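You operate a simulated robot arm through the tools that you are given. There is no shell and no other tool.

Carry out the task below with a simulated robot arm. There is one attempt and no reset: what you move stays moved.

JOB
Put the dark blue coil labelled "S" from the top of the blue bench on the top of the winder cover. Put the small carton from the top of the grey bench on top of the white belts box. Take the steel flask and put it on the top of the drawer bench. Put the SIZE 2 white filter from the top of the side bench on the top of the far grey bench. Take the pulley and put it on the top of the far grey bench. Take the cream block labelled "F" from the top of the side bench and put it on the upper pillar shelf. Shut the right glass door. Shut the cell two clear track cover. Any order will do. Set down upright: small carton, steel flask, white filter.

Only the result counts: the job must be done as asked and must still hold three seconds after the hand-in. Knocking over, shifting, dropping, spilling or breaking anything else fails it. A push-on lid holds only when it is set on centred and level and pressed home; a screw cap is set on level and turned clockwise until tight.

ROBOT AND FRAMES
A 6-joint arm with a four-finger gripper on a trunk, on a base that drives. Base frame: it is fixed to the floor where the robot stands at the start and does not move with it; the origin is under the middle of the robot, x ahead of it, y to its left, z up. Lengths are in m, angles in degrees, forces in N, time in s.
With the tool pointing down near the work surface it reaches from about 0.24 to 0.68 m from the robot's upright axis, wherever it stands. Its first joint turns from -166.0 to 166.0 degrees. Places, roughly: belts box [2.75, -2.5, 0.75]; cell two clear track cover [4.5, 1.8, 1.3]; cream block [8.25, 7.25, 0.75]; dark blue coil [-0.25, 3.5, 0.75]; pulley (8x8x4 cm) [8.2, 7, 0.8]; right glass door [5.6, 6.2, 1.1]; small carton [3, -2.25, 0.75]; steel flask (8x8x22 cm) [2.7, -2.2, 0.9]; top of the drawer bench [4.1, -1.8, 0.8]; top of the far grey bench [10.2, 7.8, 0.7]; top of the winder cover (132x20 cm) [2.14, 3.8, 0.96]; upper pillar shelf [8.4, 4.6, 0.9]; white filter [7.75, 7, 0.75]. Payload 3.43 kg.
The TCP is the grasp point between the finger pads, 0.03 m short of the fingertips. In the tool frame z runs along the fingers and y along their closing line. The gripper opens to 0.12 m. The gripper's body begins 0.085 m behind the TCP.
Orientation is that of the tool frame in the base frame, as a unit quaternion [w, x, y, z]. With the fingers straight down and closing along the base's y, the tool's x points along the base's -x, its y along +y and its z along -z.

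CONTROLS
- The arm moves only by the tool jog_arm. Its argument "motion" is a list of rows, each a list of 7 numbers: the turn, a rotation vector about the base's x, y, z in degrees, then the shift along the base's x, y, z in m, then the gripper command, from -1 (shut) to 1 (fully open), values between in proportion. In form: [[wx, wy, wz, tx, ty, tz, jaw], ...]. A call has 1 to 20 rows; each row shifts and turns the commanded pose from where the row before left it. A row lasts 0.2 s, in which the tool goes at most 0.05 m and 8.6 degrees; a call with a longer step from one row to the next is refused whole, and so is a gripper value outside its range. Where a pose cannot be reached the arm comes as near as it can. A force on the tool above 40 N (or 10 N above the force at the start of the call, whichever is more), or a blocked arm, ends the call early, and 0.2 s more pass. Each finger halts on what it meets, pressing with about 35 N; the grip force reading is that of the motor and also rises with nothing between the fingers. The clock runs only during rows and for 0.2 s after the last one: add rows that do not move to give the fingers time. It gives the time, the measured TCP pose, the force on the tool (base axes), the opening and the grip force at its end, in the units of the frame above (readings bear some noise), with the torque about the TCP (base axes, N m) and any sound that the robot's microphone picked up, and new pictures: "show" is both (left out), scene, wrist or none.
- Cameras (640 x 400 px; columns grow to the right, rows downward): "scene" is now at [0.0602, 0.1307, 1.6903]; the picture's right is [-0.11, -0.99, 0.00], its down [-0.73, 0.08, -0.68] and it looks along [0.68, -0.07, -0.73] (base axes); focal length 289 px, centre (320, 200). "wrist" rides on the gripper at [0.071, -0.017, -0.121] in the tool frame; the picture's right is [0.23, 0.97, 0.00], its down [-0.81, 0.19, -0.55] and it looks along [-0.54, 0.13, 0.83] (tool axes); focal length 275 px, centre (320, 200). There is no depth. A picture from a camera that has moved, and an enlarged one, comes with that camera's place and axes in the base frame and with its lens.
- lift_body(by): slides the trunk up (or, below 0, down) by that many m; the arm and the scene camera ride with it, the base frame stays. It gives what a move gives, with no picture.
- base_move(legs): drives the robot by 1 to 6 legs, each [ahead, left, turn to the left] in m, m and degrees, along the robot's own axes; the way and the turn of a leg run together, so that a leg with both is an arc; at most 1.5 m and 180 degrees a leg. The arm and the cameras ride along, it lands a little off, and it stops where it bumps. It gives what a move gives, and a new picture of the scene camera.
- pan_tilt(pan, tilt): turns the head with the scene camera to pan (to the left, within 120 degrees either way) and tilt (down, from -29 to 69), counted from straight ahead of the robot. It gives what a move gives, and a new picture of the scene camera.
- enlarge(camera, box): a new picture of the part [left, top, right, bottom] of that camera's present view, enlarged. It takes no simulated time.
- sign_off(): hands the job in; it is judged then, once.

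Places have to be worked out from the pictures, the camera data and where the tool is seen. Open the gripper and draw the arm clear of the work before you hand the job in, unless the task says otherwise.

The tools are called after "Emit:" as name(argument=value, ...) on one line, values as JSON. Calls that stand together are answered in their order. jog_arm: Moves the arm, as the interface text tells. Its arguments: {"type":"object","properties":{"motion":{"type":"array"},"show":{"type":"string","enum":["both","scene","wrist","none"]}},"required":["motion"]} The other tools are called the same way: lift_body (by) slides the trunk up or down; base_move (legs) drives the base; pan_tilt (pan, tilt) turns the head that bears the scene camera; enlarge (camera, box) takes an enlarged picture of a part of a camera's view; sign_off () hands the job in.

At the start:

```text
time_s: 0.0
eef_pos: [0.5056, 0.0988, 1.0989]
ee_rot: [0.0, 0.0, 1.0, 0.001]
ft_force: [0.2, -0.3, 0.7]
torque: [-0.03, 0.01, 0.0]
grip_width: 0.1198
grip_force: 0.0
trunk travel left (down, up): [-0.2, 0.24]
robot x, y, heading: [0.0015, -0.0003, -0.2]
head pan, tilt: [-6.2, 47.0]
```

scene: 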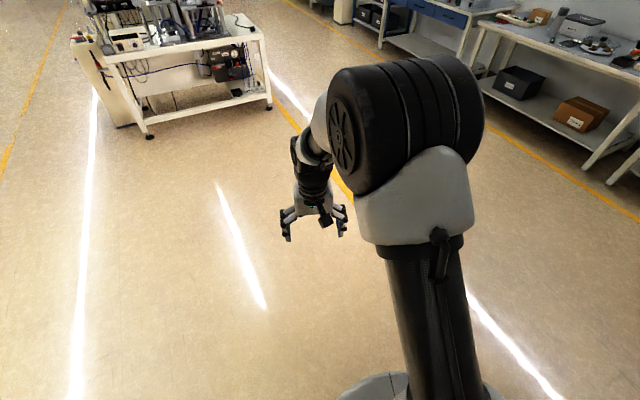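
wrist: 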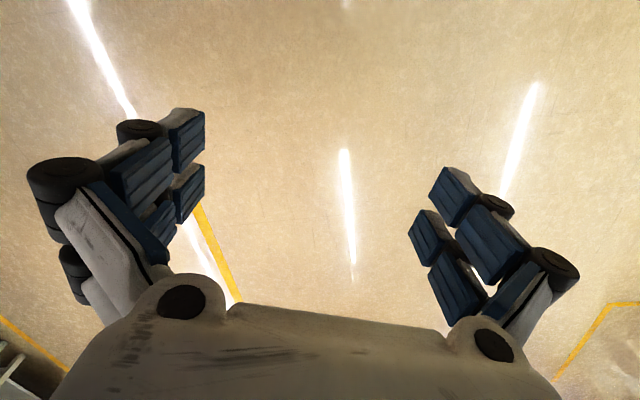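

I'll start by surveying the room with the head camera: first ahead and level, then both sides.

Emit:
pan_tilt(pan=0, tilt=15)

Emit:
pan_tilt(pan=-50, tilt=20)

Emit:
pan_tilt(pan=50, tilt=20)

Emit:
pan_tilt(pan=100, tilt=20)

```text
time_s: 1.0
eef_pos: [0.5046, 0.0982, 1.0993]
ee_rot: [0.0, 0.0, 1.0, 0.0]
ft_force: [0.6, -0.5, 1.3]
torque: [0.0, 0.01, 0.0]
grip_width: 0.12
grip_force: 0.1
trunk travel left (down, up): [-0.2, 0.24]
robot x, y, heading: [0.0017, 0.0028, 0.1]
head pan, tilt: [0.0, 15.0]
camera scene: at [0.0745, 0.1393, 1.7398], right [0.0, -1.0, 0.0], down [-0.26, 0.0, -0.97], along [0.97, 0.0, -0.26], focal length 289 px, centre (320, 200)
```

scene: 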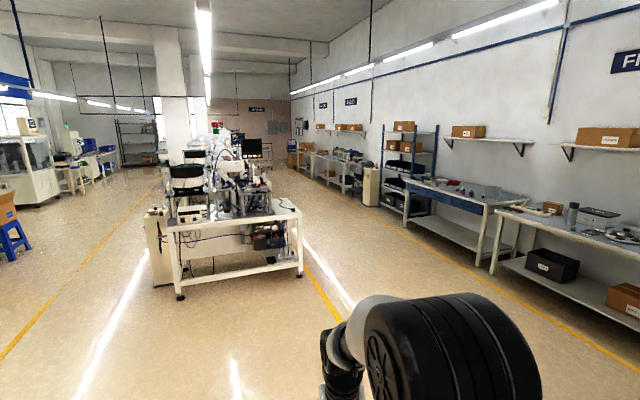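

```text
time_s: 2.1
eef_pos: [0.5048, 0.0992, 1.0994]
ee_rot: [0.0, 0.0, 1.0, 0.0]
ft_force: [0.6, -0.4, -0.7]
torque: [0.0, 0.02, 0.04]
grip_width: 0.12
grip_force: 0.0
trunk travel left (down, up): [-0.2, 0.24]
robot x, y, heading: [0.0023, -0.0021, -0.2]
head pan, tilt: [-50.0, 20.0]
camera scene: at [0.0409, 0.068, 1.7318], right [-0.77, -0.64, 0.0], down [-0.22, 0.26, -0.94], along [0.6, -0.72, -0.34], focal length 289 px, centre (320, 200)
```

scene: 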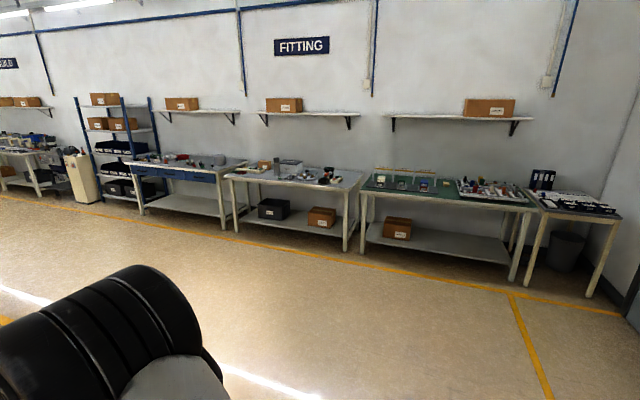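

```text
time_s: 3.9
eef_pos: [0.5041, 0.0978, 1.0981]
ee_rot: [-0.001, 0.0, 1.0, 0.0]
ft_force: [-0.4, -0.2, 0.5]
torque: [-0.01, -0.01, 0.0]
grip_width: 0.12
grip_force: 0.0
trunk travel left (down, up): [-0.2, 0.24]
robot x, y, heading: [-0.0024, 0.0001, 0.2]
head pan, tilt: [50.0, 20.0]
camera scene: at [0.0409, 0.2106, 1.7318], right [0.77, -0.64, 0.0], down [-0.22, -0.26, -0.94], along [0.6, 0.72, -0.34], focal length 289 px, centre (320, 200)
```

scene: 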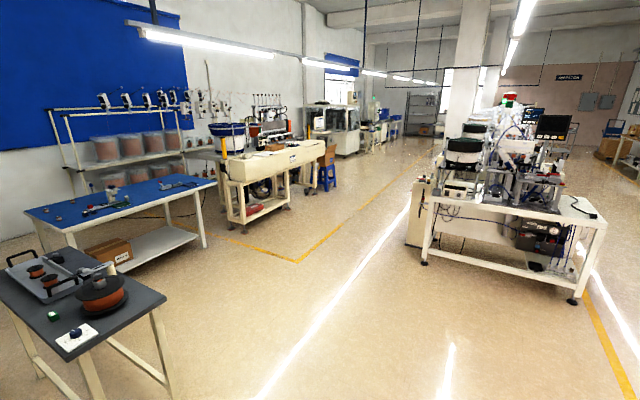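

```text
time_s: 5.1
eef_pos: [0.5039, 0.0984, 1.0989]
ee_rot: [-0.001, 0.0, 1.0, 0.0]
ft_force: [0.1, 0.6, -0.3]
torque: [0.0, 0.0, 0.01]
grip_width: 0.12
grip_force: 0.1
trunk travel left (down, up): [-0.2, 0.24]
robot x, y, heading: [0.0039, 0.0018, -0.1]
head pan, tilt: [100.0, 20.0]
camera scene: at [-0.0351, 0.231, 1.7318], right [0.98, 0.17, 0.0], down [0.06, -0.34, -0.94], along [-0.16, 0.93, -0.34], focal length 289 px, centre (320, 200)
```

scene: 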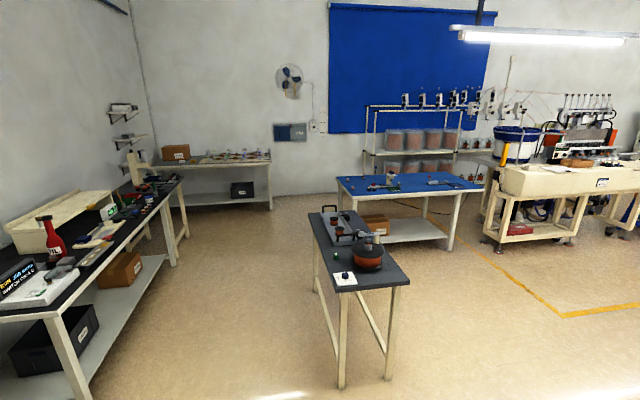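

Blue bench lies behind the small dark bench. I enlarge its region to find the coil "S".

Emit:
enlarge(camera="scene", box=[300, 150, 500, 275])

Emit:
enlarge(camera="scene", box=[440, 100, 640, 225])

```text
3.20 times, centred on (400, 212) of scene
camera zoom: at [-0.0351, 0.231, 1.7318], right [0.98, 0.17, 0.0], down [0.06, -0.34, -0.94], along [-0.16, 0.93, -0.34], focal length 924 px, centre (64, 160)
```

zoom: 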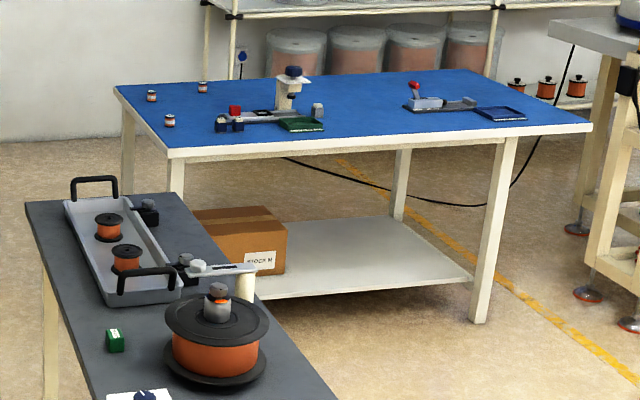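

```text
3.20 times, centred on (540, 162) of scene
camera zoom: at [-0.0351, 0.231, 1.7318], right [0.98, 0.17, 0.0], down [0.06, -0.34, -0.94], along [-0.16, 0.93, -0.34], focal length 924 px, centre (-384, 320)
```

zoom: 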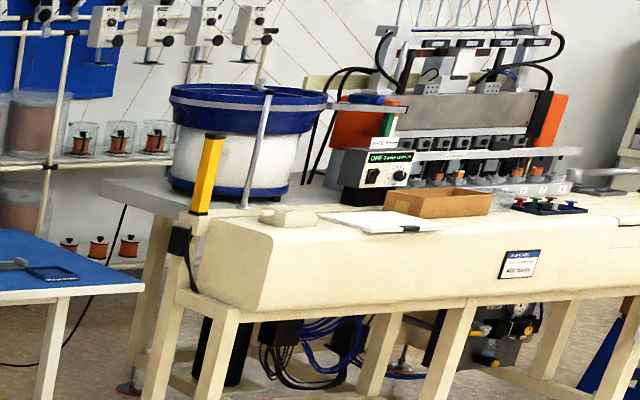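

The three small bobbins at the left end of the blue bench (about x -0.3..-0.1, y 3.3..3.7) are the candidates. I drive along the aisle to the west of the benches, keeping the heading toward +x.

Emit:
base_move(legs=[[-1.15, 0, 0], [0, 1.5, 0], [0, 1.5, 0]])

Emit:
pan_tilt(pan=10, tilt=40)

```text
time_s: 10.4
eef_pos: [-0.5667, 0.1065, 1.0996]
ee_rot: [0.0, -0.004, 1.0, 0.0]
ft_force: [0.1, 0.6, -0.6]
torque: [-0.01, -0.01, 0.02]
grip_width: 0.1199
grip_force: 0.1
trunk travel left (down, up): [-0.2, 0.24]
robot x, y, heading: [-1.0714, 0.0066, 0.3]
head pan, tilt: [100.0, 20.0]
stopped in leg 1: the robot was blocked; the commanded pose is now the measured one
camera scene: at [-1.1078, 0.237, 1.7317], right [0.98, 0.18, 0.0], down [0.06, -0.34, -0.94], along [-0.17, 0.92, -0.34], focal length 289 px, centre (320, 200)
```

scene: 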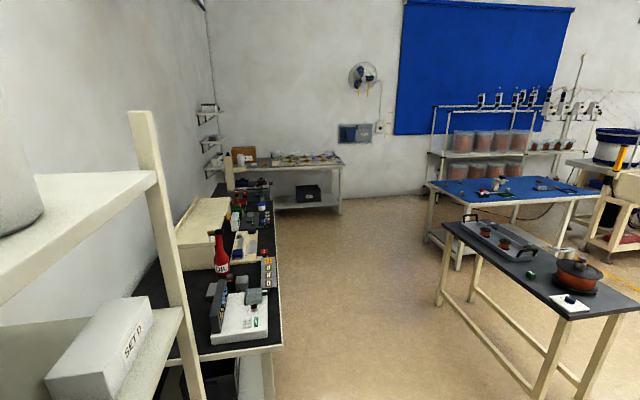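

```text
time_s: 12.1
eef_pos: [-0.5664, 0.1078, 1.0988]
ee_rot: [0.0, -0.003, 1.0, 0.0]
ft_force: [-0.3, -0.2, 0.4]
torque: [-0.01, -0.04, 0.0]
grip_width: 0.1201
grip_force: 0.0
trunk travel left (down, up): [-0.2, 0.24]
robot x, y, heading: [-1.0733, 0.0086, 0.6]
head pan, tilt: [10.0, 40.0]
camera scene: at [-1.0074, 0.1603, 1.7004], right [0.18, -0.98, 0.0], down [-0.63, -0.12, -0.77], along [0.75, 0.14, -0.64], focal length 289 px, centre (320, 200)
```

scene: 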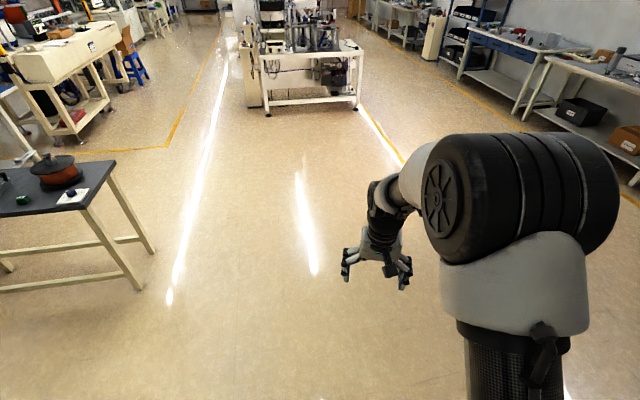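

The robot was blocked behind by a shelf stand. The room is rotated about 20°; I slide left along the aisle between the west bench and the small dark bench.

Emit:
base_move(legs=[[0.25, 0.1, 0], [0.0, 1.2, 20]])

Emit:
pan_tilt(pan=70, tilt=35)

```text
time_s: 19.6
eef_pos: [-0.5911, 1.5434, 1.0992]
ee_rot: [0.0, -0.174, 0.985, -0.001]
ft_force: [0.0, 0.1, 0.1]
torque: [0.0, 0.02, 0.0]
grip_width: 0.1197
grip_force: 0.0
trunk travel left (down, up): [-0.2, 0.24]
robot x, y, heading: [-1.0302, 1.2744, 19.8]
head pan, tilt: [10.0, 40.0]
camera scene: at [-1.0238, 1.4446, 1.7003], right [0.5, -0.87, 0.0], down [-0.56, -0.32, -0.77], along [0.66, 0.38, -0.64], focal length 289 px, centre (320, 200)
```

scene: 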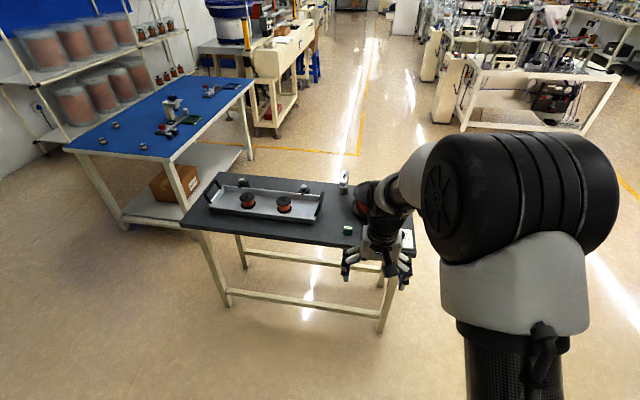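

```text
time_s: 20.9
eef_pos: [-0.5901, 1.5424, 1.099]
ee_rot: [0.0, -0.173, 0.985, 0.0]
ft_force: [-0.8, 0.3, -0.3]
torque: [0.0, -0.01, 0.0]
grip_width: 0.1199
grip_force: 0.0
trunk travel left (down, up): [-0.2, 0.24]
robot x, y, heading: [-1.0316, 1.2788, 20.0]
head pan, tilt: [70.0, 35.0]
camera scene: at [-1.0972, 1.4898, 1.7079], right [1.0, 0.0, 0.0], down [0.0, -0.57, -0.82], along [0.0, 0.82, -0.57], focal length 289 px, centre (320, 200)
```

scene: 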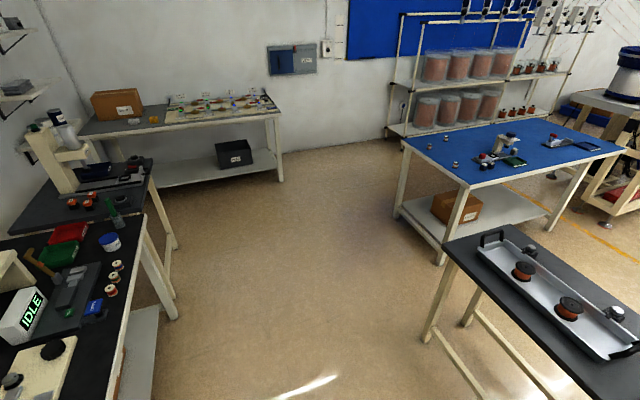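

Bobbins are at about (-0.25,3.55), (-0.04,3.77), (-0.17,3.27). I move next to the left end of the blue bench.

Emit:
base_move(legs=[[0.25, 1.2, 0], [0.6, 0.7, 0]])

Emit:
pan_tilt(pan=10, tilt=55)

```text
time_s: 31.6
eef_pos: [-0.4432, 3.624, 1.0997]
ee_rot: [0.0, -0.174, 0.985, -0.001]
ft_force: [1.1, 0.3, 0.2]
torque: [-0.03, 0.0, -0.02]
grip_width: 0.1198
grip_force: 0.0
trunk travel left (down, up): [-0.2, 0.24]
robot x, y, heading: [-0.8853, 3.3575, 20.1]
head pan, tilt: [70.0, 35.0]
camera scene: at [-0.949, 3.5696, 1.7079], right [1.0, 0.0, 0.0], down [0.0, -0.57, -0.82], along [0.0, 0.82, -0.57], focal length 289 px, centre (320, 200)
```

scene: 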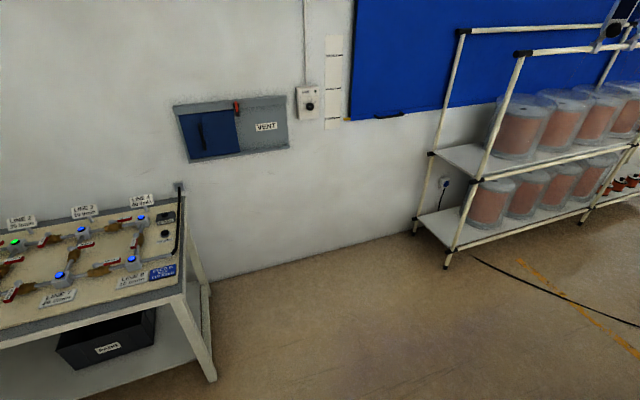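

```text
time_s: 32.9
eef_pos: [-0.4428, 3.6224, 1.0992]
ee_rot: [0.0, -0.174, 0.985, 0.001]
ft_force: [0.2, 0.1, 0.4]
torque: [-0.03, 0.02, -0.02]
grip_width: 0.12
grip_force: 0.1
trunk travel left (down, up): [-0.2, 0.24]
robot x, y, heading: [-0.8862, 3.3586, 20.2]
head pan, tilt: [10.0, 55.0]
camera scene: at [-0.8867, 3.5174, 1.6797], right [0.5, -0.87, 0.0], down [-0.71, -0.41, -0.57], along [0.5, 0.29, -0.82], focal length 289 px, centre (320, 200)
```

scene: 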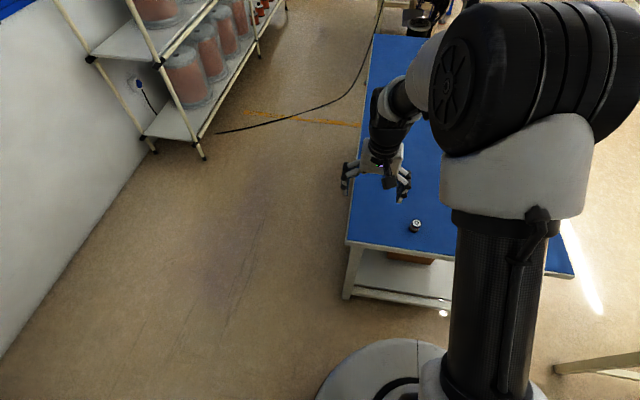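

I take a wrist view to inspect the bobbins.

Emit:
jog_arm(motion=[[0, 0, 0, 0.0, -0.03, 0.0, 1]], show="wrist")

Emit:
enlarge(camera="scene", box=[340, 150, 480, 250])

```text
time_s: 33.3
eef_pos: [-0.4409, 3.5918, 1.0997]
ee_rot: [0.001, -0.173, 0.985, 0.0]
ft_force: [0.1, 0.1, -0.1]
torque: [0.01, 0.01, -0.01]
grip_width: 0.1199
grip_force: 0.1
trunk travel left (down, up): [-0.2, 0.24]
robot x, y, heading: [-0.8843, 3.3568, 19.9]
head pan, tilt: [10.0, 55.0]
camera wrist: at [-0.5024, 3.5505, 1.2193], right [-0.55, 0.84, 0.0], down [0.7, 0.46, 0.55], along [0.46, 0.3, -0.83], focal length 275 px, centre (320, 200)
```

wrist: 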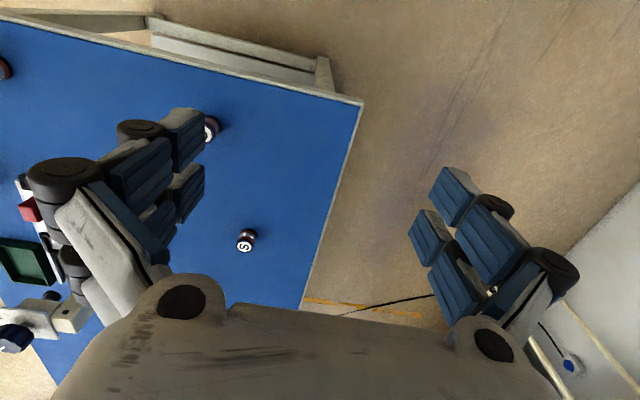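

```text
4.00 times, centred on (410, 200) of scene
camera zoom: at [-0.8868, 3.5156, 1.6798], right [0.5, -0.87, 0.0], down [-0.71, -0.41, -0.57], along [0.5, 0.29, -0.82], focal length 1155 px, centre (-40, 200)
```

zoom: 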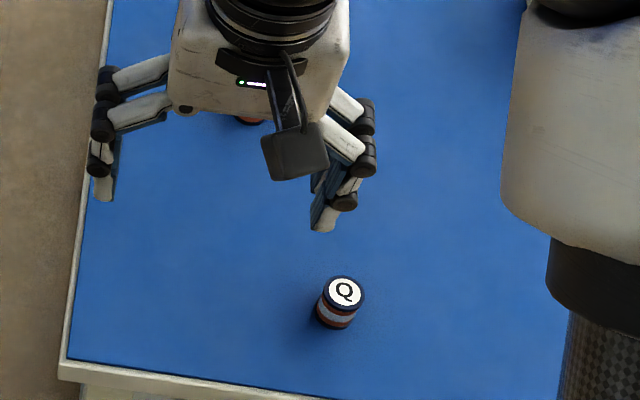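

The wrist view shows an "S" bobbin and another; the near one is "Q". I enlarge the wrist view to be sure about labels and colours.

Emit:
enlarge(camera="wrist", box=[160, 90, 320, 290])

Emit:
enlarge(camera="wrist", box=[0, 30, 60, 100])

```text
2.00 times, centred on (240, 190) of wrist
camera zoom: at [-0.5024, 3.5505, 1.2193], right [-0.55, 0.84, 0.0], down [0.7, 0.46, 0.55], along [0.46, 0.3, -0.83], focal length 551 px, centre (480, 220)
```

zoom: 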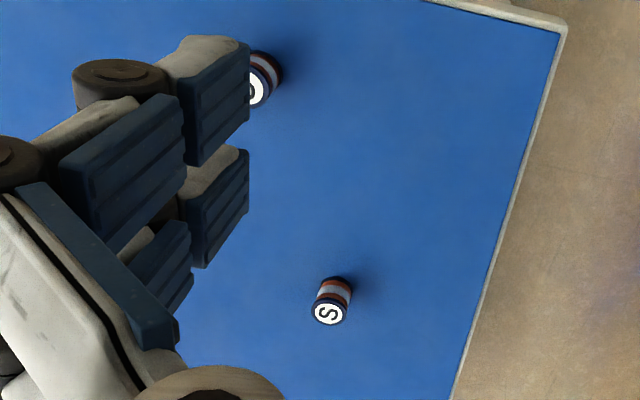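

```text
5.71 times, centred on (30, 65) of wrist
camera zoom: at [-0.5024, 3.5505, 1.2193], right [-0.55, 0.84, 0.0], down [0.7, 0.46, 0.55], along [0.46, 0.3, -0.83], focal length 1573 px, centre (1977, 971)
```

zoom: 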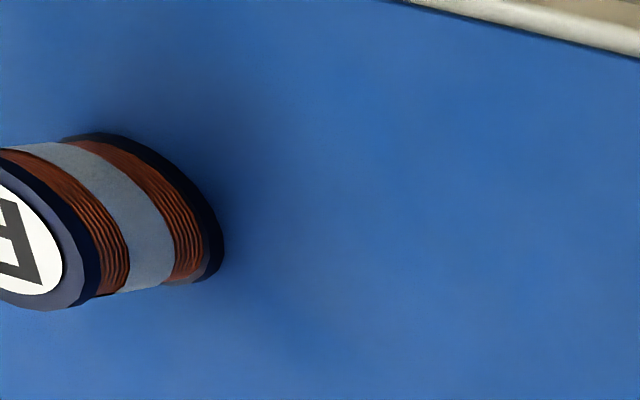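

S is at about (-0.09, 3.635), directly ahead of the robot but at 0.845 m. I drive ahead 0.2 m.

Emit:
base_move(legs=[[0.2, 0.0, 0]])

Emit:
jog_arm(motion=[[0, 0, 0, 0.03, -0.02, -0.04, 1], [0, 0, 0, 0.03, -0.02, -0.04, 1]])

```text
time_s: 34.9
eef_pos: [-0.2507, 3.6599, 1.0997]
ee_rot: [0.0, -0.172, 0.985, 0.0]
ft_force: [0.6, 0.0, -0.1]
torque: [-0.03, 0.04, 0.02]
grip_width: 0.1202
grip_force: 0.0
trunk travel left (down, up): [-0.2, 0.24]
robot x, y, heading: [-0.6923, 3.4268, 20.0]
head pan, tilt: [10.0, 55.0]
camera scene: at [-0.6947, 3.5866, 1.6796], right [0.5, -0.87, 0.0], down [-0.71, -0.41, -0.57], along [0.5, 0.28, -0.82], focal length 289 px, centre (320, 200)
```

scene: 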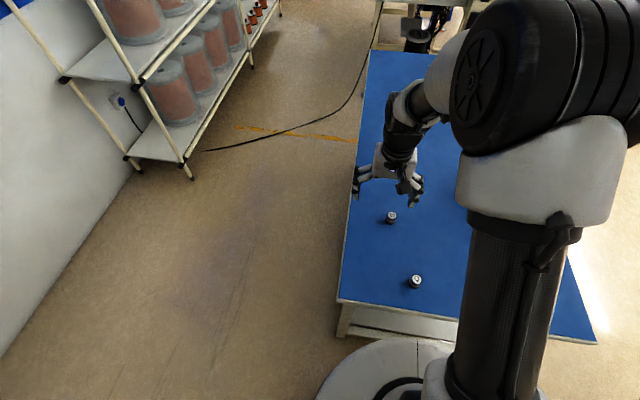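

```text
refused: row 1 steps farther than a row can; nothing moved
```

S confirmed at about (-0.09, 3.63). I move over it and down to z≈0.95 and look with both cameras.

Emit:
jog_arm(motion=[[0, 0, 0, 0.032, -0.006, -0.03, 1], [0, 0, 0, 0.032, -0.006, -0.03, 1], [0, 0, 0, 0.032, -0.006, -0.03, 1], [0, 0, 0, 0.032, -0.006, -0.03, 1], [0, 0, 0, 0.032, -0.006, -0.03, 1], [0, 0, 0, 0, 0, 0, 1]])

```text
time_s: 36.3
eef_pos: [-0.0898, 3.6287, 0.948]
ee_rot: [0.0, -0.172, 0.985, 0.001]
ft_force: [-0.3, 0.5, 0.4]
torque: [0.02, 0.03, -0.02]
grip_width: 0.1199
grip_force: 0.0
trunk travel left (down, up): [-0.2, 0.24]
robot x, y, heading: [-0.6915, 3.4226, 19.7]
head pan, tilt: [10.0, 55.0]
camera scene: at [-0.6969, 3.5861, 1.6797], right [0.5, -0.87, 0.0], down [-0.71, -0.41, -0.57], along [0.5, 0.29, -0.82], focal length 289 px, centre (320, 200)
camera wrist: at [-0.1515, 3.5874, 1.0672], right [-0.55, 0.84, 0.0], down [0.7, 0.46, 0.55], along [0.46, 0.3, -0.83], focal length 275 px, centre (320, 200)
```

scene: 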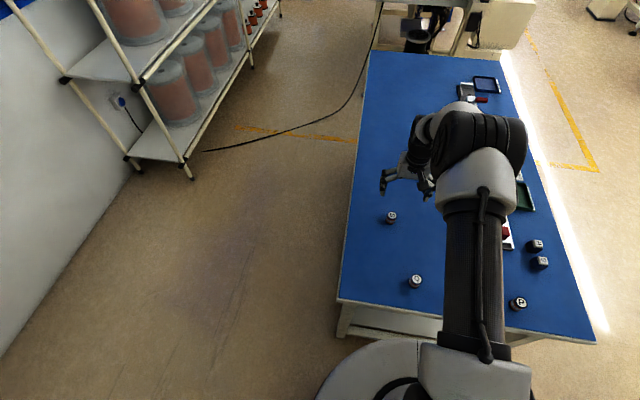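
wrist: 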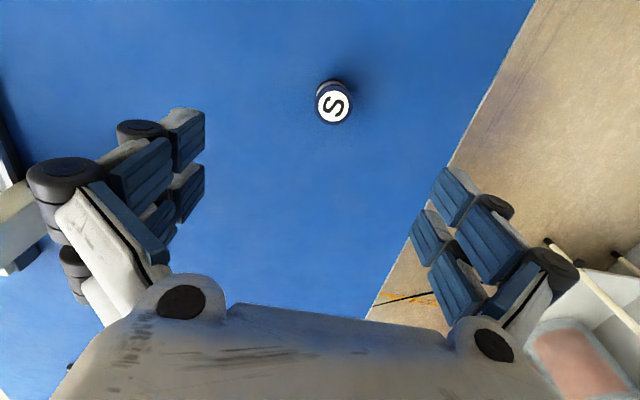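

Coil S is at about (-0.10, 3.635). I descend to z≈0.84 with small correction.

Emit:
jog_arm(motion=[[0, 0, 0, -0.006, 0.004, -0.04, 1], [0, 0, 0, 0, 0, -0.04, 1], [0, 0, 0, 0, 0, -0.025, 1], [0, 0, 0, 0, 0, 0, 1]])

```text
time_s: 37.3
eef_pos: [-0.0979, 3.632, 0.8428]
ee_rot: [0.0, -0.172, 0.985, 0.0]
ft_force: [-0.2, -0.2, 0.4]
torque: [0.04, 0.04, -0.03]
grip_width: 0.1201
grip_force: 0.1
trunk travel left (down, up): [-0.2, 0.24]
robot x, y, heading: [-0.6907, 3.4284, 19.9]
head pan, tilt: [10.0, 55.0]
camera scene: at [-0.6961, 3.5861, 1.6797], right [0.5, -0.87, 0.0], down [-0.71, -0.41, -0.57], along [0.5, 0.29, -0.82], focal length 289 px, centre (320, 200)
camera wrist: at [-0.1577, 3.5924, 0.962], right [-0.55, 0.84, 0.0], down [0.7, 0.46, 0.55], along [0.46, 0.3, -0.83], focal length 275 px, centre (320, 200)
```

scene: 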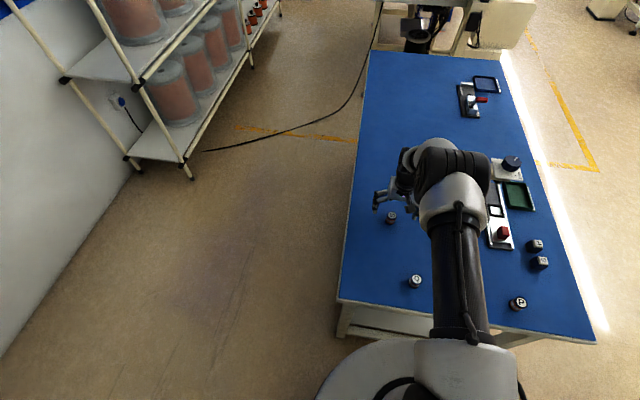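
wrist: 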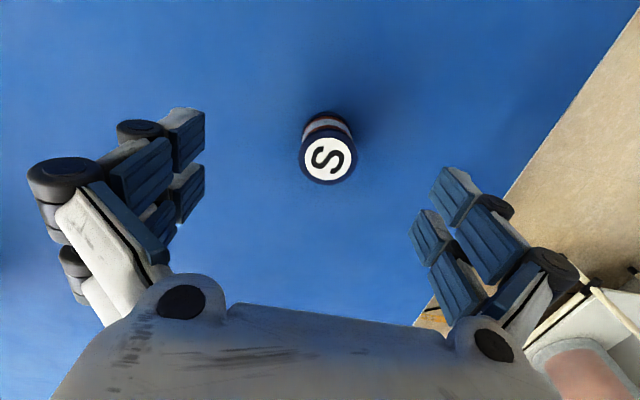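

Coil top z≈0.797, table ≈0.754. I descend to z≈0.788 and close the jaw.

Emit:
jog_arm(motion=[[0, 0, 0, 0.001, 0.005, -0.03, 1], [0, 0, 0, 0, 0, -0.025, 1], [0, 0, 0, 0, 0, 0, 0.3], [0, 0, 0, 0, 0, 0, -0.4], [0, 0, 0, 0, 0, 0, -1], [0, 0, 0, 0, 0, 0, -1], [0, 0, 0, 0, 0, 0, -1], [0, 0, 0, 0, 0, 0, -1], [0, 0, 0, 0, 0, 0, -1]])

```text
time_s: 38.6
eef_pos: [-0.0909, 3.6407, 0.8023]
ee_rot: [0.01, -0.172, 0.985, 0.002]
ft_force: [-9.7, -3.4, 54.2]
torque: [-0.46, 1.4, -0.02]
grip_width: 0.0897
grip_force: 36.6
trunk travel left (down, up): [-0.2, 0.24]
robot x, y, heading: [-0.6918, 3.4278, 19.5]
head pan, tilt: [10.0, 55.0]
stopped in row 6: the force on the tool passed its limit at 45 N (the readings are from after the stop); the commanded pose is now the measured one
camera scene: at [-0.7038, 3.5834, 1.6804], right [0.5, -0.87, 0.0], down [-0.71, -0.41, -0.58], along [0.5, 0.29, -0.82], focal length 289 px, centre (320, 200)
camera wrist: at [-0.1535, 3.6001, 0.9208], right [-0.55, 0.84, 0.0], down [0.69, 0.45, 0.57], along [0.48, 0.31, -0.82], focal length 275 px, centre (320, 200)
```

scene: 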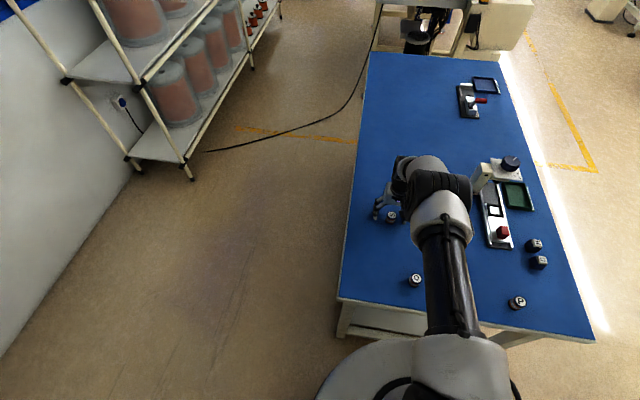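
wrist: 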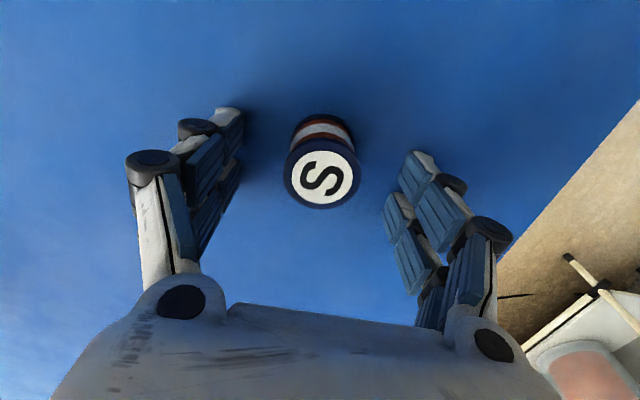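

The fingertips met the table (it's at about z 0.77). I raise 12 mm and close on the coil.

Emit:
jog_arm(motion=[[0, 0, 0, 0, 0, 0.014, -0.2], [0, 0, 0, 0, 0, 0, -0.5], [0, 0, 0, 0, 0, 0, -1], [0, 0, 0, 0, 0, 0, -1], [0, 0, 0, 0, 0, 0, -1], [0, 0, 0, 0, 0, 0, -1], [0, 0, 0, 0, 0, 0, -1]])

```text
time_s: 40.2
eef_pos: [-0.0938, 3.6413, 0.81]
ee_rot: [0.006, -0.171, 0.985, 0.001]
ft_force: [-2.0, 0.1, 32.5]
torque: [-0.22, 0.66, 0.09]
grip_width: 0.0332
grip_force: 34.9
trunk travel left (down, up): [-0.2, 0.24]
robot x, y, heading: [-0.6927, 3.4272, 19.8]
head pan, tilt: [10.0, 55.0]
camera scene: at [-0.6995, 3.585, 1.6799], right [0.5, -0.87, 0.0], down [-0.71, -0.41, -0.58], along [0.5, 0.29, -0.82], focal length 289 px, centre (320, 200)
camera wrist: at [-0.1546, 3.6005, 0.9286], right [-0.55, 0.84, 0.0], down [0.69, 0.45, 0.56], along [0.47, 0.31, -0.83], focal length 275 px, centre (320, 200)
```

scene: 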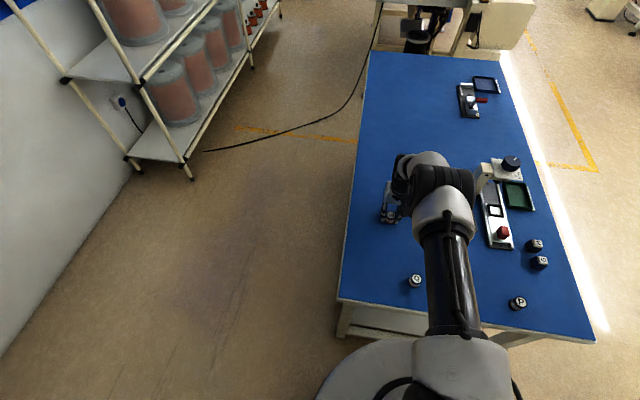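
wrist: 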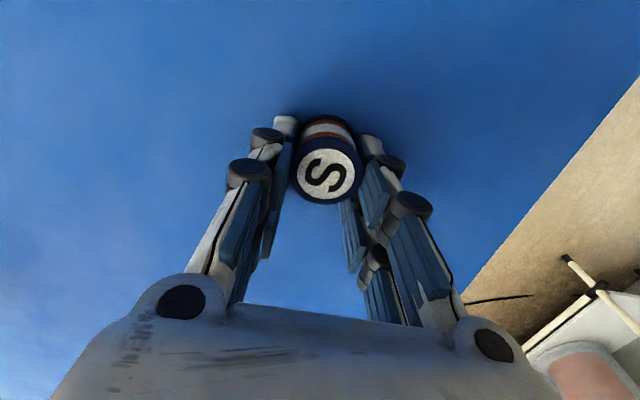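

Grip closed at 33 mm width. I lift straight up by 0.15 m and check.

Emit:
jog_arm(motion=[[0, 0, 0, 0, 0, 0.01, -1], [0, 0, 0, 0, 0, 0.03, -1], [0, 0, 0, 0, 0, 0.04, -1], [0, 0, 0, 0, 0, 0.04, -1], [0, 0, 0, 0, 0, 0.04, -1], [0, 0, 0, 0, 0, 0.04, -1], [0, 0, 0, 0, 0, 0.0, -1]])

```text
time_s: 41.8
eef_pos: [-0.0928, 3.6393, 1.0072]
ee_rot: [0.003, -0.171, 0.985, 0.0]
ft_force: [0.3, 0.1, -0.4]
torque: [-0.01, 0.0, -0.01]
grip_width: 0.0332
grip_force: 34.6
trunk travel left (down, up): [-0.2, 0.24]
robot x, y, heading: [-0.6931, 3.4262, 19.9]
head pan, tilt: [10.0, 55.0]
camera scene: at [-0.6957, 3.5864, 1.6796], right [0.5, -0.87, 0.0], down [-0.71, -0.41, -0.57], along [0.5, 0.29, -0.82], focal length 289 px, centre (320, 200)
camera wrist: at [-0.1533, 3.5985, 1.1257], right [-0.55, 0.84, 0.0], down [0.69, 0.45, 0.56], along [0.47, 0.3, -0.83], focal length 275 px, centre (320, 200)
```

scene: 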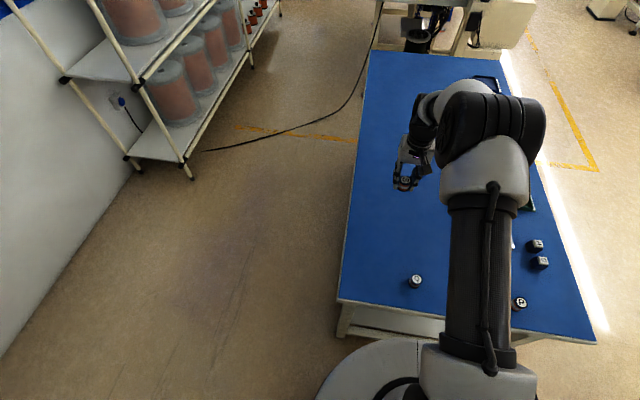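
wrist: 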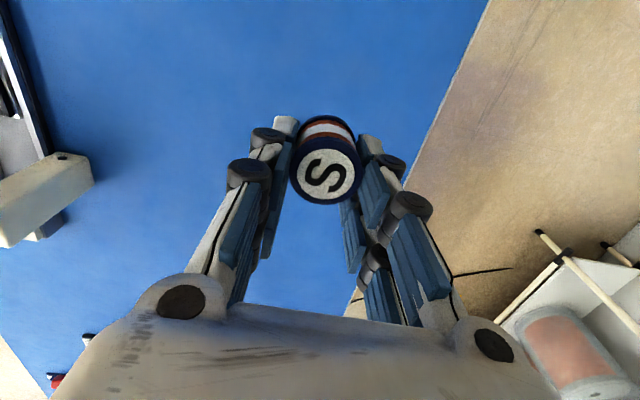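

Coil held. I retract the arm to a travel pose and drive back around the small bench.

Emit:
jog_arm(motion=[[0, 0, 0, -0.035, -0.012, 0.025, -1], [0, 0, 0, -0.035, -0.012, 0.025, -1], [0, 0, 0, -0.035, -0.012, 0.025, -1], [0, 0, 0, -0.035, -0.012, 0.025, -1], [0, 0, 0, -0.035, -0.012, 0.02, -1]], show="none")

Emit:
base_move(legs=[[-0.2, 0, 0], [-0.6, -0.7, 0], [-0.25, -1.2, 0], [0.27, -0.66, 0], [1.45, 0, 0]])

Emit:
pan_tilt(pan=30, tilt=25)

```text
time_s: 43.0
eef_pos: [-0.2693, 3.5809, 1.1282]
ee_rot: [0.004, -0.172, 0.985, 0.001]
ft_force: [0.2, 0.2, 0.2]
torque: [0.02, -0.05, 0.0]
grip_width: 0.0333
grip_force: 35.9
trunk travel left (down, up): [-0.2, 0.24]
robot x, y, heading: [-0.6926, 3.4257, 19.8]
head pan, tilt: [10.0, 55.0]
```

```text
time_s: 65.0
eef_pos: [1.1746, 1.4389, 1.1268]
ee_rot: [0.003, -0.182, 0.983, 0.0]
ft_force: [-0.2, 0.4, -1.0]
torque: [0.01, 0.0, 0.02]
grip_width: 0.0328
grip_force: 34.5
trunk travel left (down, up): [-0.2, 0.24]
robot x, y, heading: [0.7574, 1.2729, 21.0]
head pan, tilt: [10.0, 55.0]
camera scene: at [0.7464, 1.435, 1.6796], right [0.52, -0.86, 0.0], down [-0.7, -0.42, -0.57], along [0.49, 0.3, -0.82], focal length 289 px, centre (320, 200)
```

scene: 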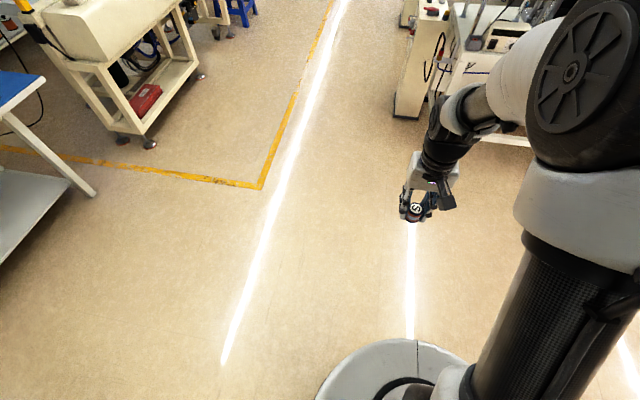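

```text
time_s: 65.9
eef_pos: [1.176, 1.4389, 1.1266]
ee_rot: [0.003, -0.182, 0.983, 0.0]
ft_force: [0.0, -0.4, -0.7]
torque: [0.02, 0.0, 0.02]
grip_width: 0.0328
grip_force: 35.1
trunk travel left (down, up): [-0.2, 0.24]
robot x, y, heading: [0.7483, 1.2773, 21.2]
head pan, tilt: [30.0, 25.0]
camera scene: at [0.7424, 1.4694, 1.7236], right [0.78, -0.63, 0.0], down [-0.27, -0.33, -0.91], along [0.57, 0.7, -0.42], focal length 289 px, centre (320, 200)
```

scene: 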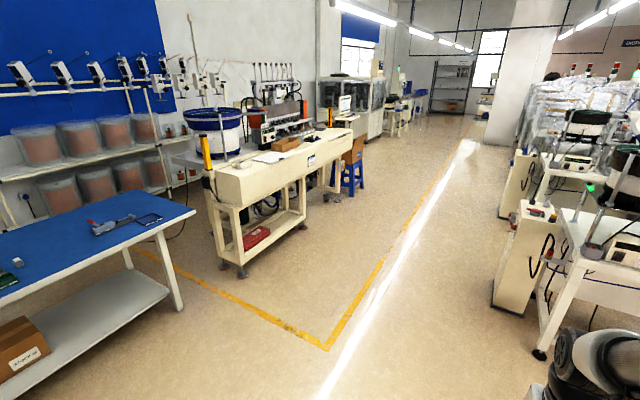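

I plan to face the winder cover. First I turn left, then drive diagonally to a point in front of it, about (1.95, 2.7), heading 110°.

Emit:
base_move(legs=[[0, 0, 45], [0.9, -0.26, 0], [0.87, -0.26, 0], [0, 0, 44]])

Emit:
pan_tilt(pan=0, tilt=35)

```text
time_s: 79.3
eef_pos: [1.8055, 3.1028, 1.1278]
ee_rot: [-0.001, 0.817, -0.577, -0.003]
ft_force: [0.5, -0.8, -0.4]
torque: [0.03, -0.01, -0.02]
grip_width: 0.0328
grip_force: 35.0
trunk travel left (down, up): [-0.2, 0.24]
robot x, y, heading: [1.9536, 2.6781, 109.3]
head pan, tilt: [30.0, 25.0]
camera scene: at [1.7633, 2.6696, 1.7236], right [0.65, 0.76, 0.0], down [0.32, -0.27, -0.91], along [-0.69, 0.59, -0.42], focal length 289 px, centre (320, 200)
```

scene: 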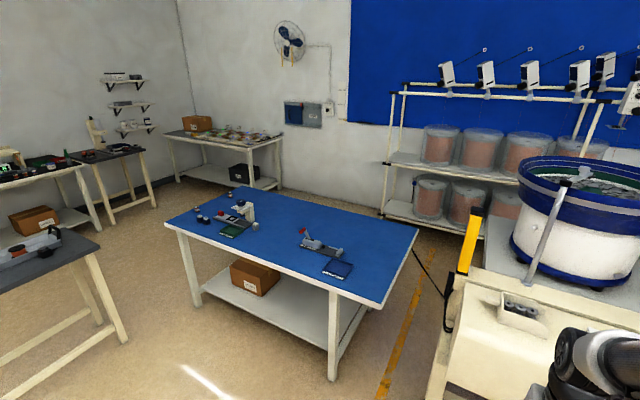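

```text
time_s: 80.2
eef_pos: [1.8037, 3.104, 1.1272]
ee_rot: [-0.002, 0.817, -0.577, -0.003]
ft_force: [-1.2, 0.0, 0.2]
torque: [0.0, -0.03, -0.02]
grip_width: 0.0326
grip_force: 34.7
trunk travel left (down, up): [-0.2, 0.24]
robot x, y, heading: [1.9585, 2.6759, 109.4]
head pan, tilt: [0.0, 35.0]
camera scene: at [1.804, 2.6928, 1.7079], right [0.94, 0.33, 0.0], down [0.19, -0.54, -0.82], along [-0.27, 0.77, -0.57], focal length 289 px, centre (320, 200)
```

scene: 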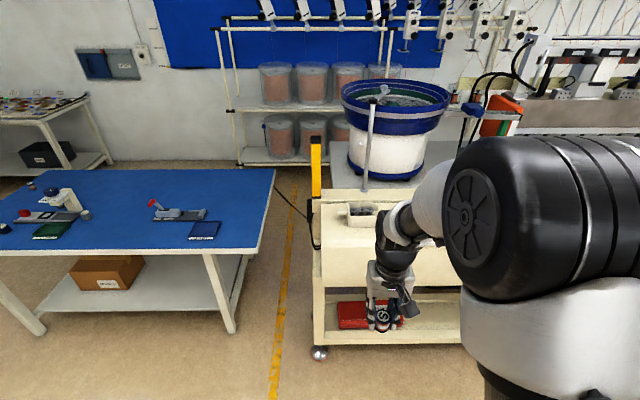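

The arm hides part of the cover. I move right and slightly closer, then look to the left and right of the arm.

Emit:
base_move(legs=[[0.2, -0.5, 0]])

Emit:
pan_tilt(pan=20, tilt=40)

Emit:
pan_tilt(pan=-55, tilt=35)

Emit:
jog_arm(motion=[[0, 0, 0, 0, 0, 0.0, -1]], show="wrist")

```text
time_s: 83.4
eef_pos: [2.2097, 3.4607, 1.1267]
ee_rot: [-0.002, 0.818, -0.576, -0.002]
ft_force: [0.3, -1.0, -0.6]
torque: [-0.03, 0.03, 0.03]
grip_width: 0.0324
grip_force: 36.2
trunk travel left (down, up): [-0.2, 0.24]
robot x, y, heading: [2.3604, 3.0312, 109.5]
head pan, tilt: [0.0, 35.0]
camera scene: at [2.2098, 3.05, 1.7079], right [0.94, 0.34, 0.0], down [0.19, -0.54, -0.82], along [-0.28, 0.77, -0.57], focal length 289 px, centre (320, 200)
```

scene: 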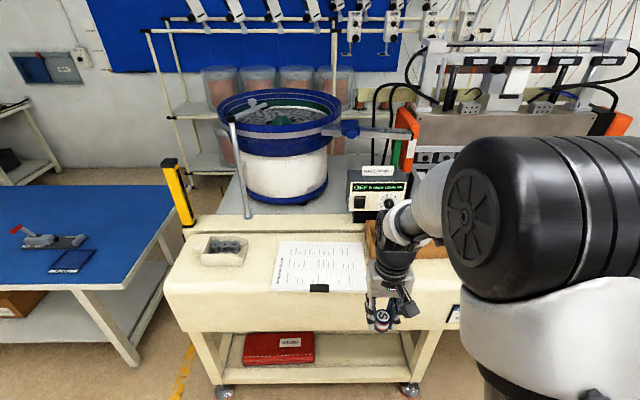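

```text
time_s: 84.2
eef_pos: [2.2092, 3.4593, 1.1263]
ee_rot: [-0.002, 0.818, -0.576, -0.003]
ft_force: [0.4, -0.8, -0.6]
torque: [-0.02, -0.03, -0.02]
grip_width: 0.0326
grip_force: 34.7
trunk travel left (down, up): [-0.2, 0.24]
robot x, y, heading: [2.3639, 3.0338, 109.5]
head pan, tilt: [20.0, 40.0]
camera scene: at [2.1848, 3.0322, 1.7004], right [0.77, 0.64, 0.0], down [0.41, -0.49, -0.77], along [-0.49, 0.59, -0.64], focal length 289 px, centre (320, 200)
```

scene: 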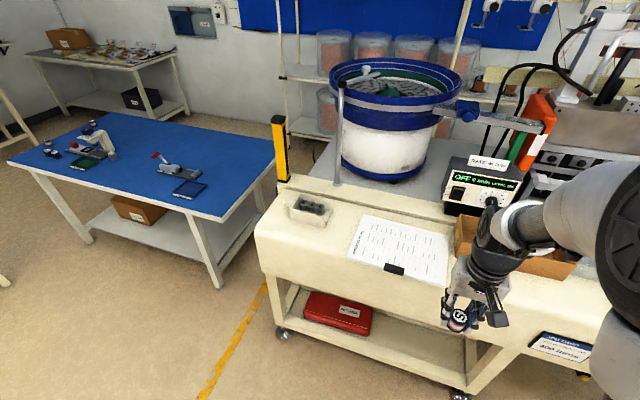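

```text
time_s: 85.7
eef_pos: [2.2095, 3.4603, 1.1268]
ee_rot: [-0.003, 0.818, -0.575, -0.003]
ft_force: [-0.4, -0.1, -0.9]
torque: [0.05, 0.01, 0.04]
grip_width: 0.0328
grip_force: 34.7
trunk travel left (down, up): [-0.2, 0.24]
robot x, y, heading: [2.3636, 3.0323, 109.7]
head pan, tilt: [-55.0, 35.0]
camera scene: at [2.2898, 3.0385, 1.7079], right [0.82, -0.58, 0.0], down [-0.33, -0.47, -0.82], along [0.47, 0.67, -0.57], focal length 289 px, centre (320, 200)
```

scene: 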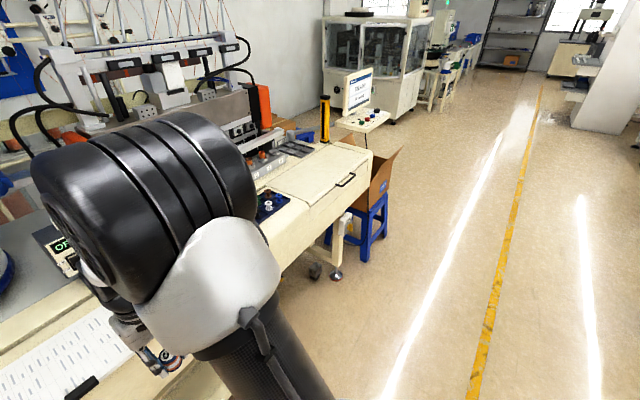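

```text
time_s: 86.1
eef_pos: [2.21, 3.4601, 1.1267]
ee_rot: [-0.002, 0.817, -0.576, -0.003]
ft_force: [-0.6, 0.5, 0.2]
torque: [0.02, 0.0, 0.0]
grip_width: 0.0326
grip_force: 34.9
trunk travel left (down, up): [-0.2, 0.24]
robot x, y, heading: [2.364, 3.03, 109.6]
head pan, tilt: [-55.0, 35.0]
camera wrist: at [2.2505, 3.3978, 1.2459], right [-0.84, -0.54, 0.0], down [-0.45, 0.7, 0.56], along [-0.3, 0.47, -0.83], focal length 275 px, centre (320, 200)
```

wrist: 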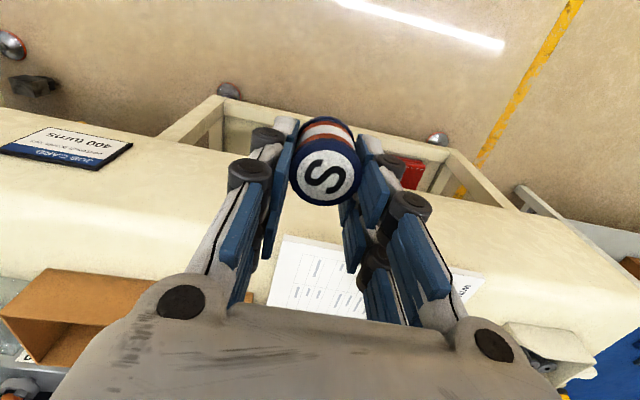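

The cover's free spot is the gap between the screws tray and the paper sheet, about (1.765, 3.67). I shift the base to face it.

Emit:
base_move(legs=[[0.2, 0.365, 0]])

Emit:
pan_tilt(pan=10, tilt=50)

Emit:
jog_arm(motion=[[0, 0, 0, 0, 0, 0.0, -1]], show="wrist")

```text
time_s: 88.6
eef_pos: [1.8003, 3.5261, 1.1268]
ee_rot: [-0.002, 0.819, -0.574, -0.003]
ft_force: [0.2, -0.1, -0.4]
torque: [0.05, -0.03, 0.01]
grip_width: 0.0329
grip_force: 34.7
trunk travel left (down, up): [-0.2, 0.24]
robot x, y, heading: [1.9571, 3.0983, 110.0]
head pan, tilt: [-55.0, 35.0]
camera scene: at [1.8826, 3.1043, 1.7079], right [0.82, -0.58, 0.0], down [-0.33, -0.47, -0.82], along [0.47, 0.67, -0.57], focal length 289 px, centre (320, 200)
```

scene: 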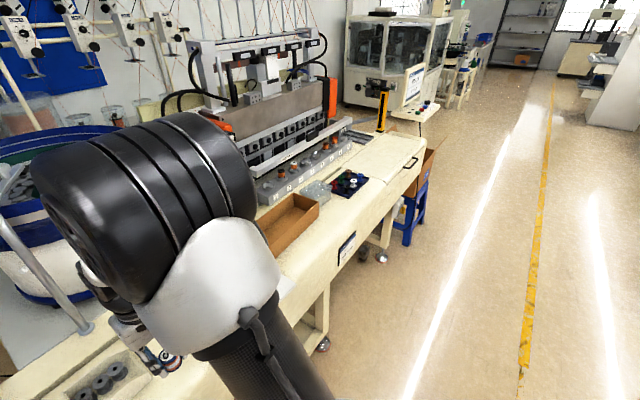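

```text
time_s: 90.0
eef_pos: [1.8018, 3.5253, 1.1262]
ee_rot: [-0.002, 0.818, -0.575, -0.002]
ft_force: [1.1, 0.0, -1.2]
torque: [0.03, 0.03, 0.01]
grip_width: 0.0326
grip_force: 35.1
trunk travel left (down, up): [-0.2, 0.24]
robot x, y, heading: [1.9584, 3.0996, 109.9]
head pan, tilt: [10.0, 50.0]
camera scene: at [1.7945, 3.0989, 1.6862], right [0.87, 0.5, 0.0], down [0.38, -0.66, -0.64], along [-0.32, 0.56, -0.77], focal length 289 px, centre (320, 200)
```

scene: 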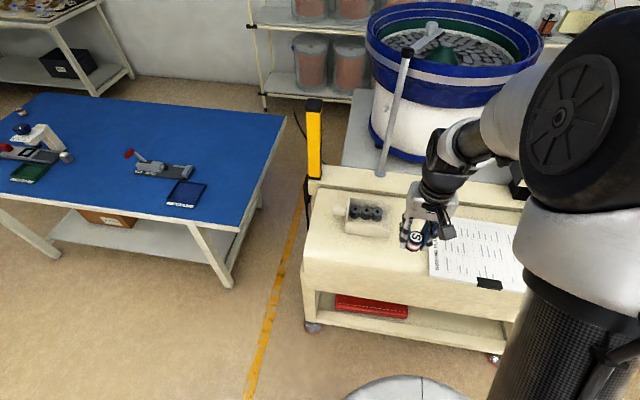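

```text
time_s: 90.4
eef_pos: [1.801, 3.5265, 1.1264]
ee_rot: [-0.001, 0.818, -0.575, -0.003]
ft_force: [-0.6, 0.0, -0.4]
torque: [0.0, 0.02, -0.01]
grip_width: 0.0327
grip_force: 34.6
trunk travel left (down, up): [-0.2, 0.24]
robot x, y, heading: [1.9605, 3.1009, 110.0]
head pan, tilt: [10.0, 50.0]
camera wrist: at [1.843, 3.4632, 1.2459], right [-0.84, -0.55, 0.0], down [-0.45, 0.69, 0.56], along [-0.3, 0.47, -0.83], focal length 275 px, centre (320, 200)
```

wrist: 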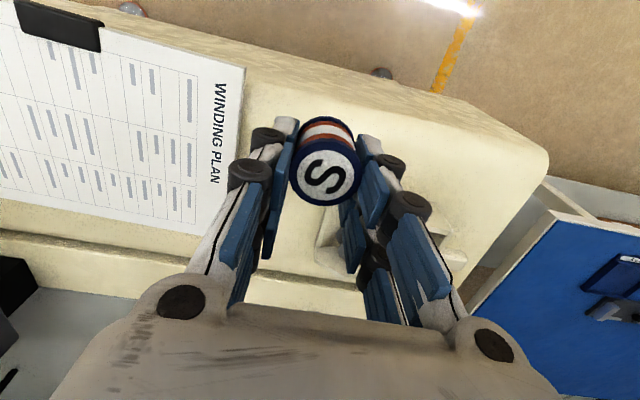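

Gap between tray (x≈1.706) and paper (x≈1.845): I aim for (1.775, 3.665). I move over it to z≈1.04.

Emit:
jog_arm(motion=[[0, 0, 0, -0.008, 0.045, 0, -1], [0, 0, 0, -0.008, 0.045, 0, -1], [0, 0, 0, -0.01, 0.046, 0, -1], [0, 0, 0, 0, 0, -0.045, -1], [0, 0, 0, 0, 0, -0.04, -1], [0, 0, 0, 0, 0, 0, -1]])

```text
time_s: 91.8
eef_pos: [1.7755, 3.6632, 1.0423]
ee_rot: [-0.002, 0.819, -0.574, -0.003]
ft_force: [0.2, -0.3, -0.9]
torque: [0.02, -0.02, 0.0]
grip_width: 0.0327
grip_force: 34.9
trunk travel left (down, up): [-0.2, 0.24]
robot x, y, heading: [1.9517, 3.0992, 109.8]
head pan, tilt: [10.0, 50.0]
camera scene: at [1.7946, 3.0981, 1.6862], right [0.87, 0.5, 0.0], down [0.38, -0.66, -0.64], along [-0.32, 0.56, -0.77], focal length 289 px, centre (320, 200)
camera wrist: at [1.8177, 3.6006, 1.1615], right [-0.84, -0.55, 0.0], down [-0.45, 0.69, 0.56], along [-0.3, 0.47, -0.83], focal length 275 px, centre (320, 200)
```

scene: 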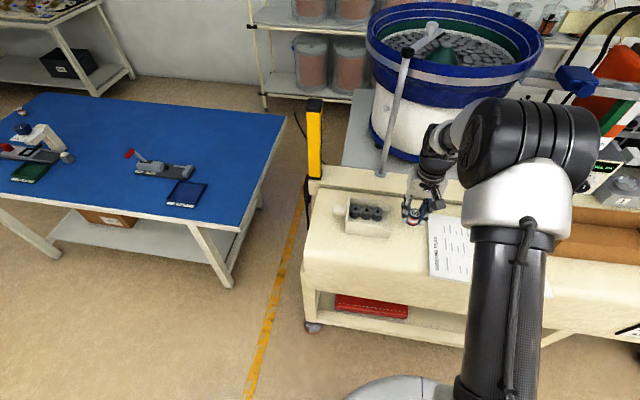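
wrist: 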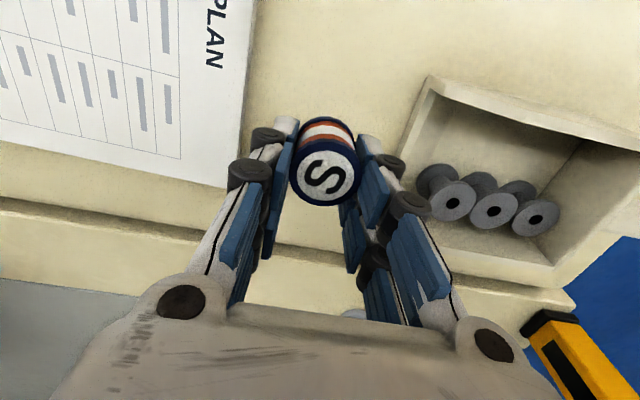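

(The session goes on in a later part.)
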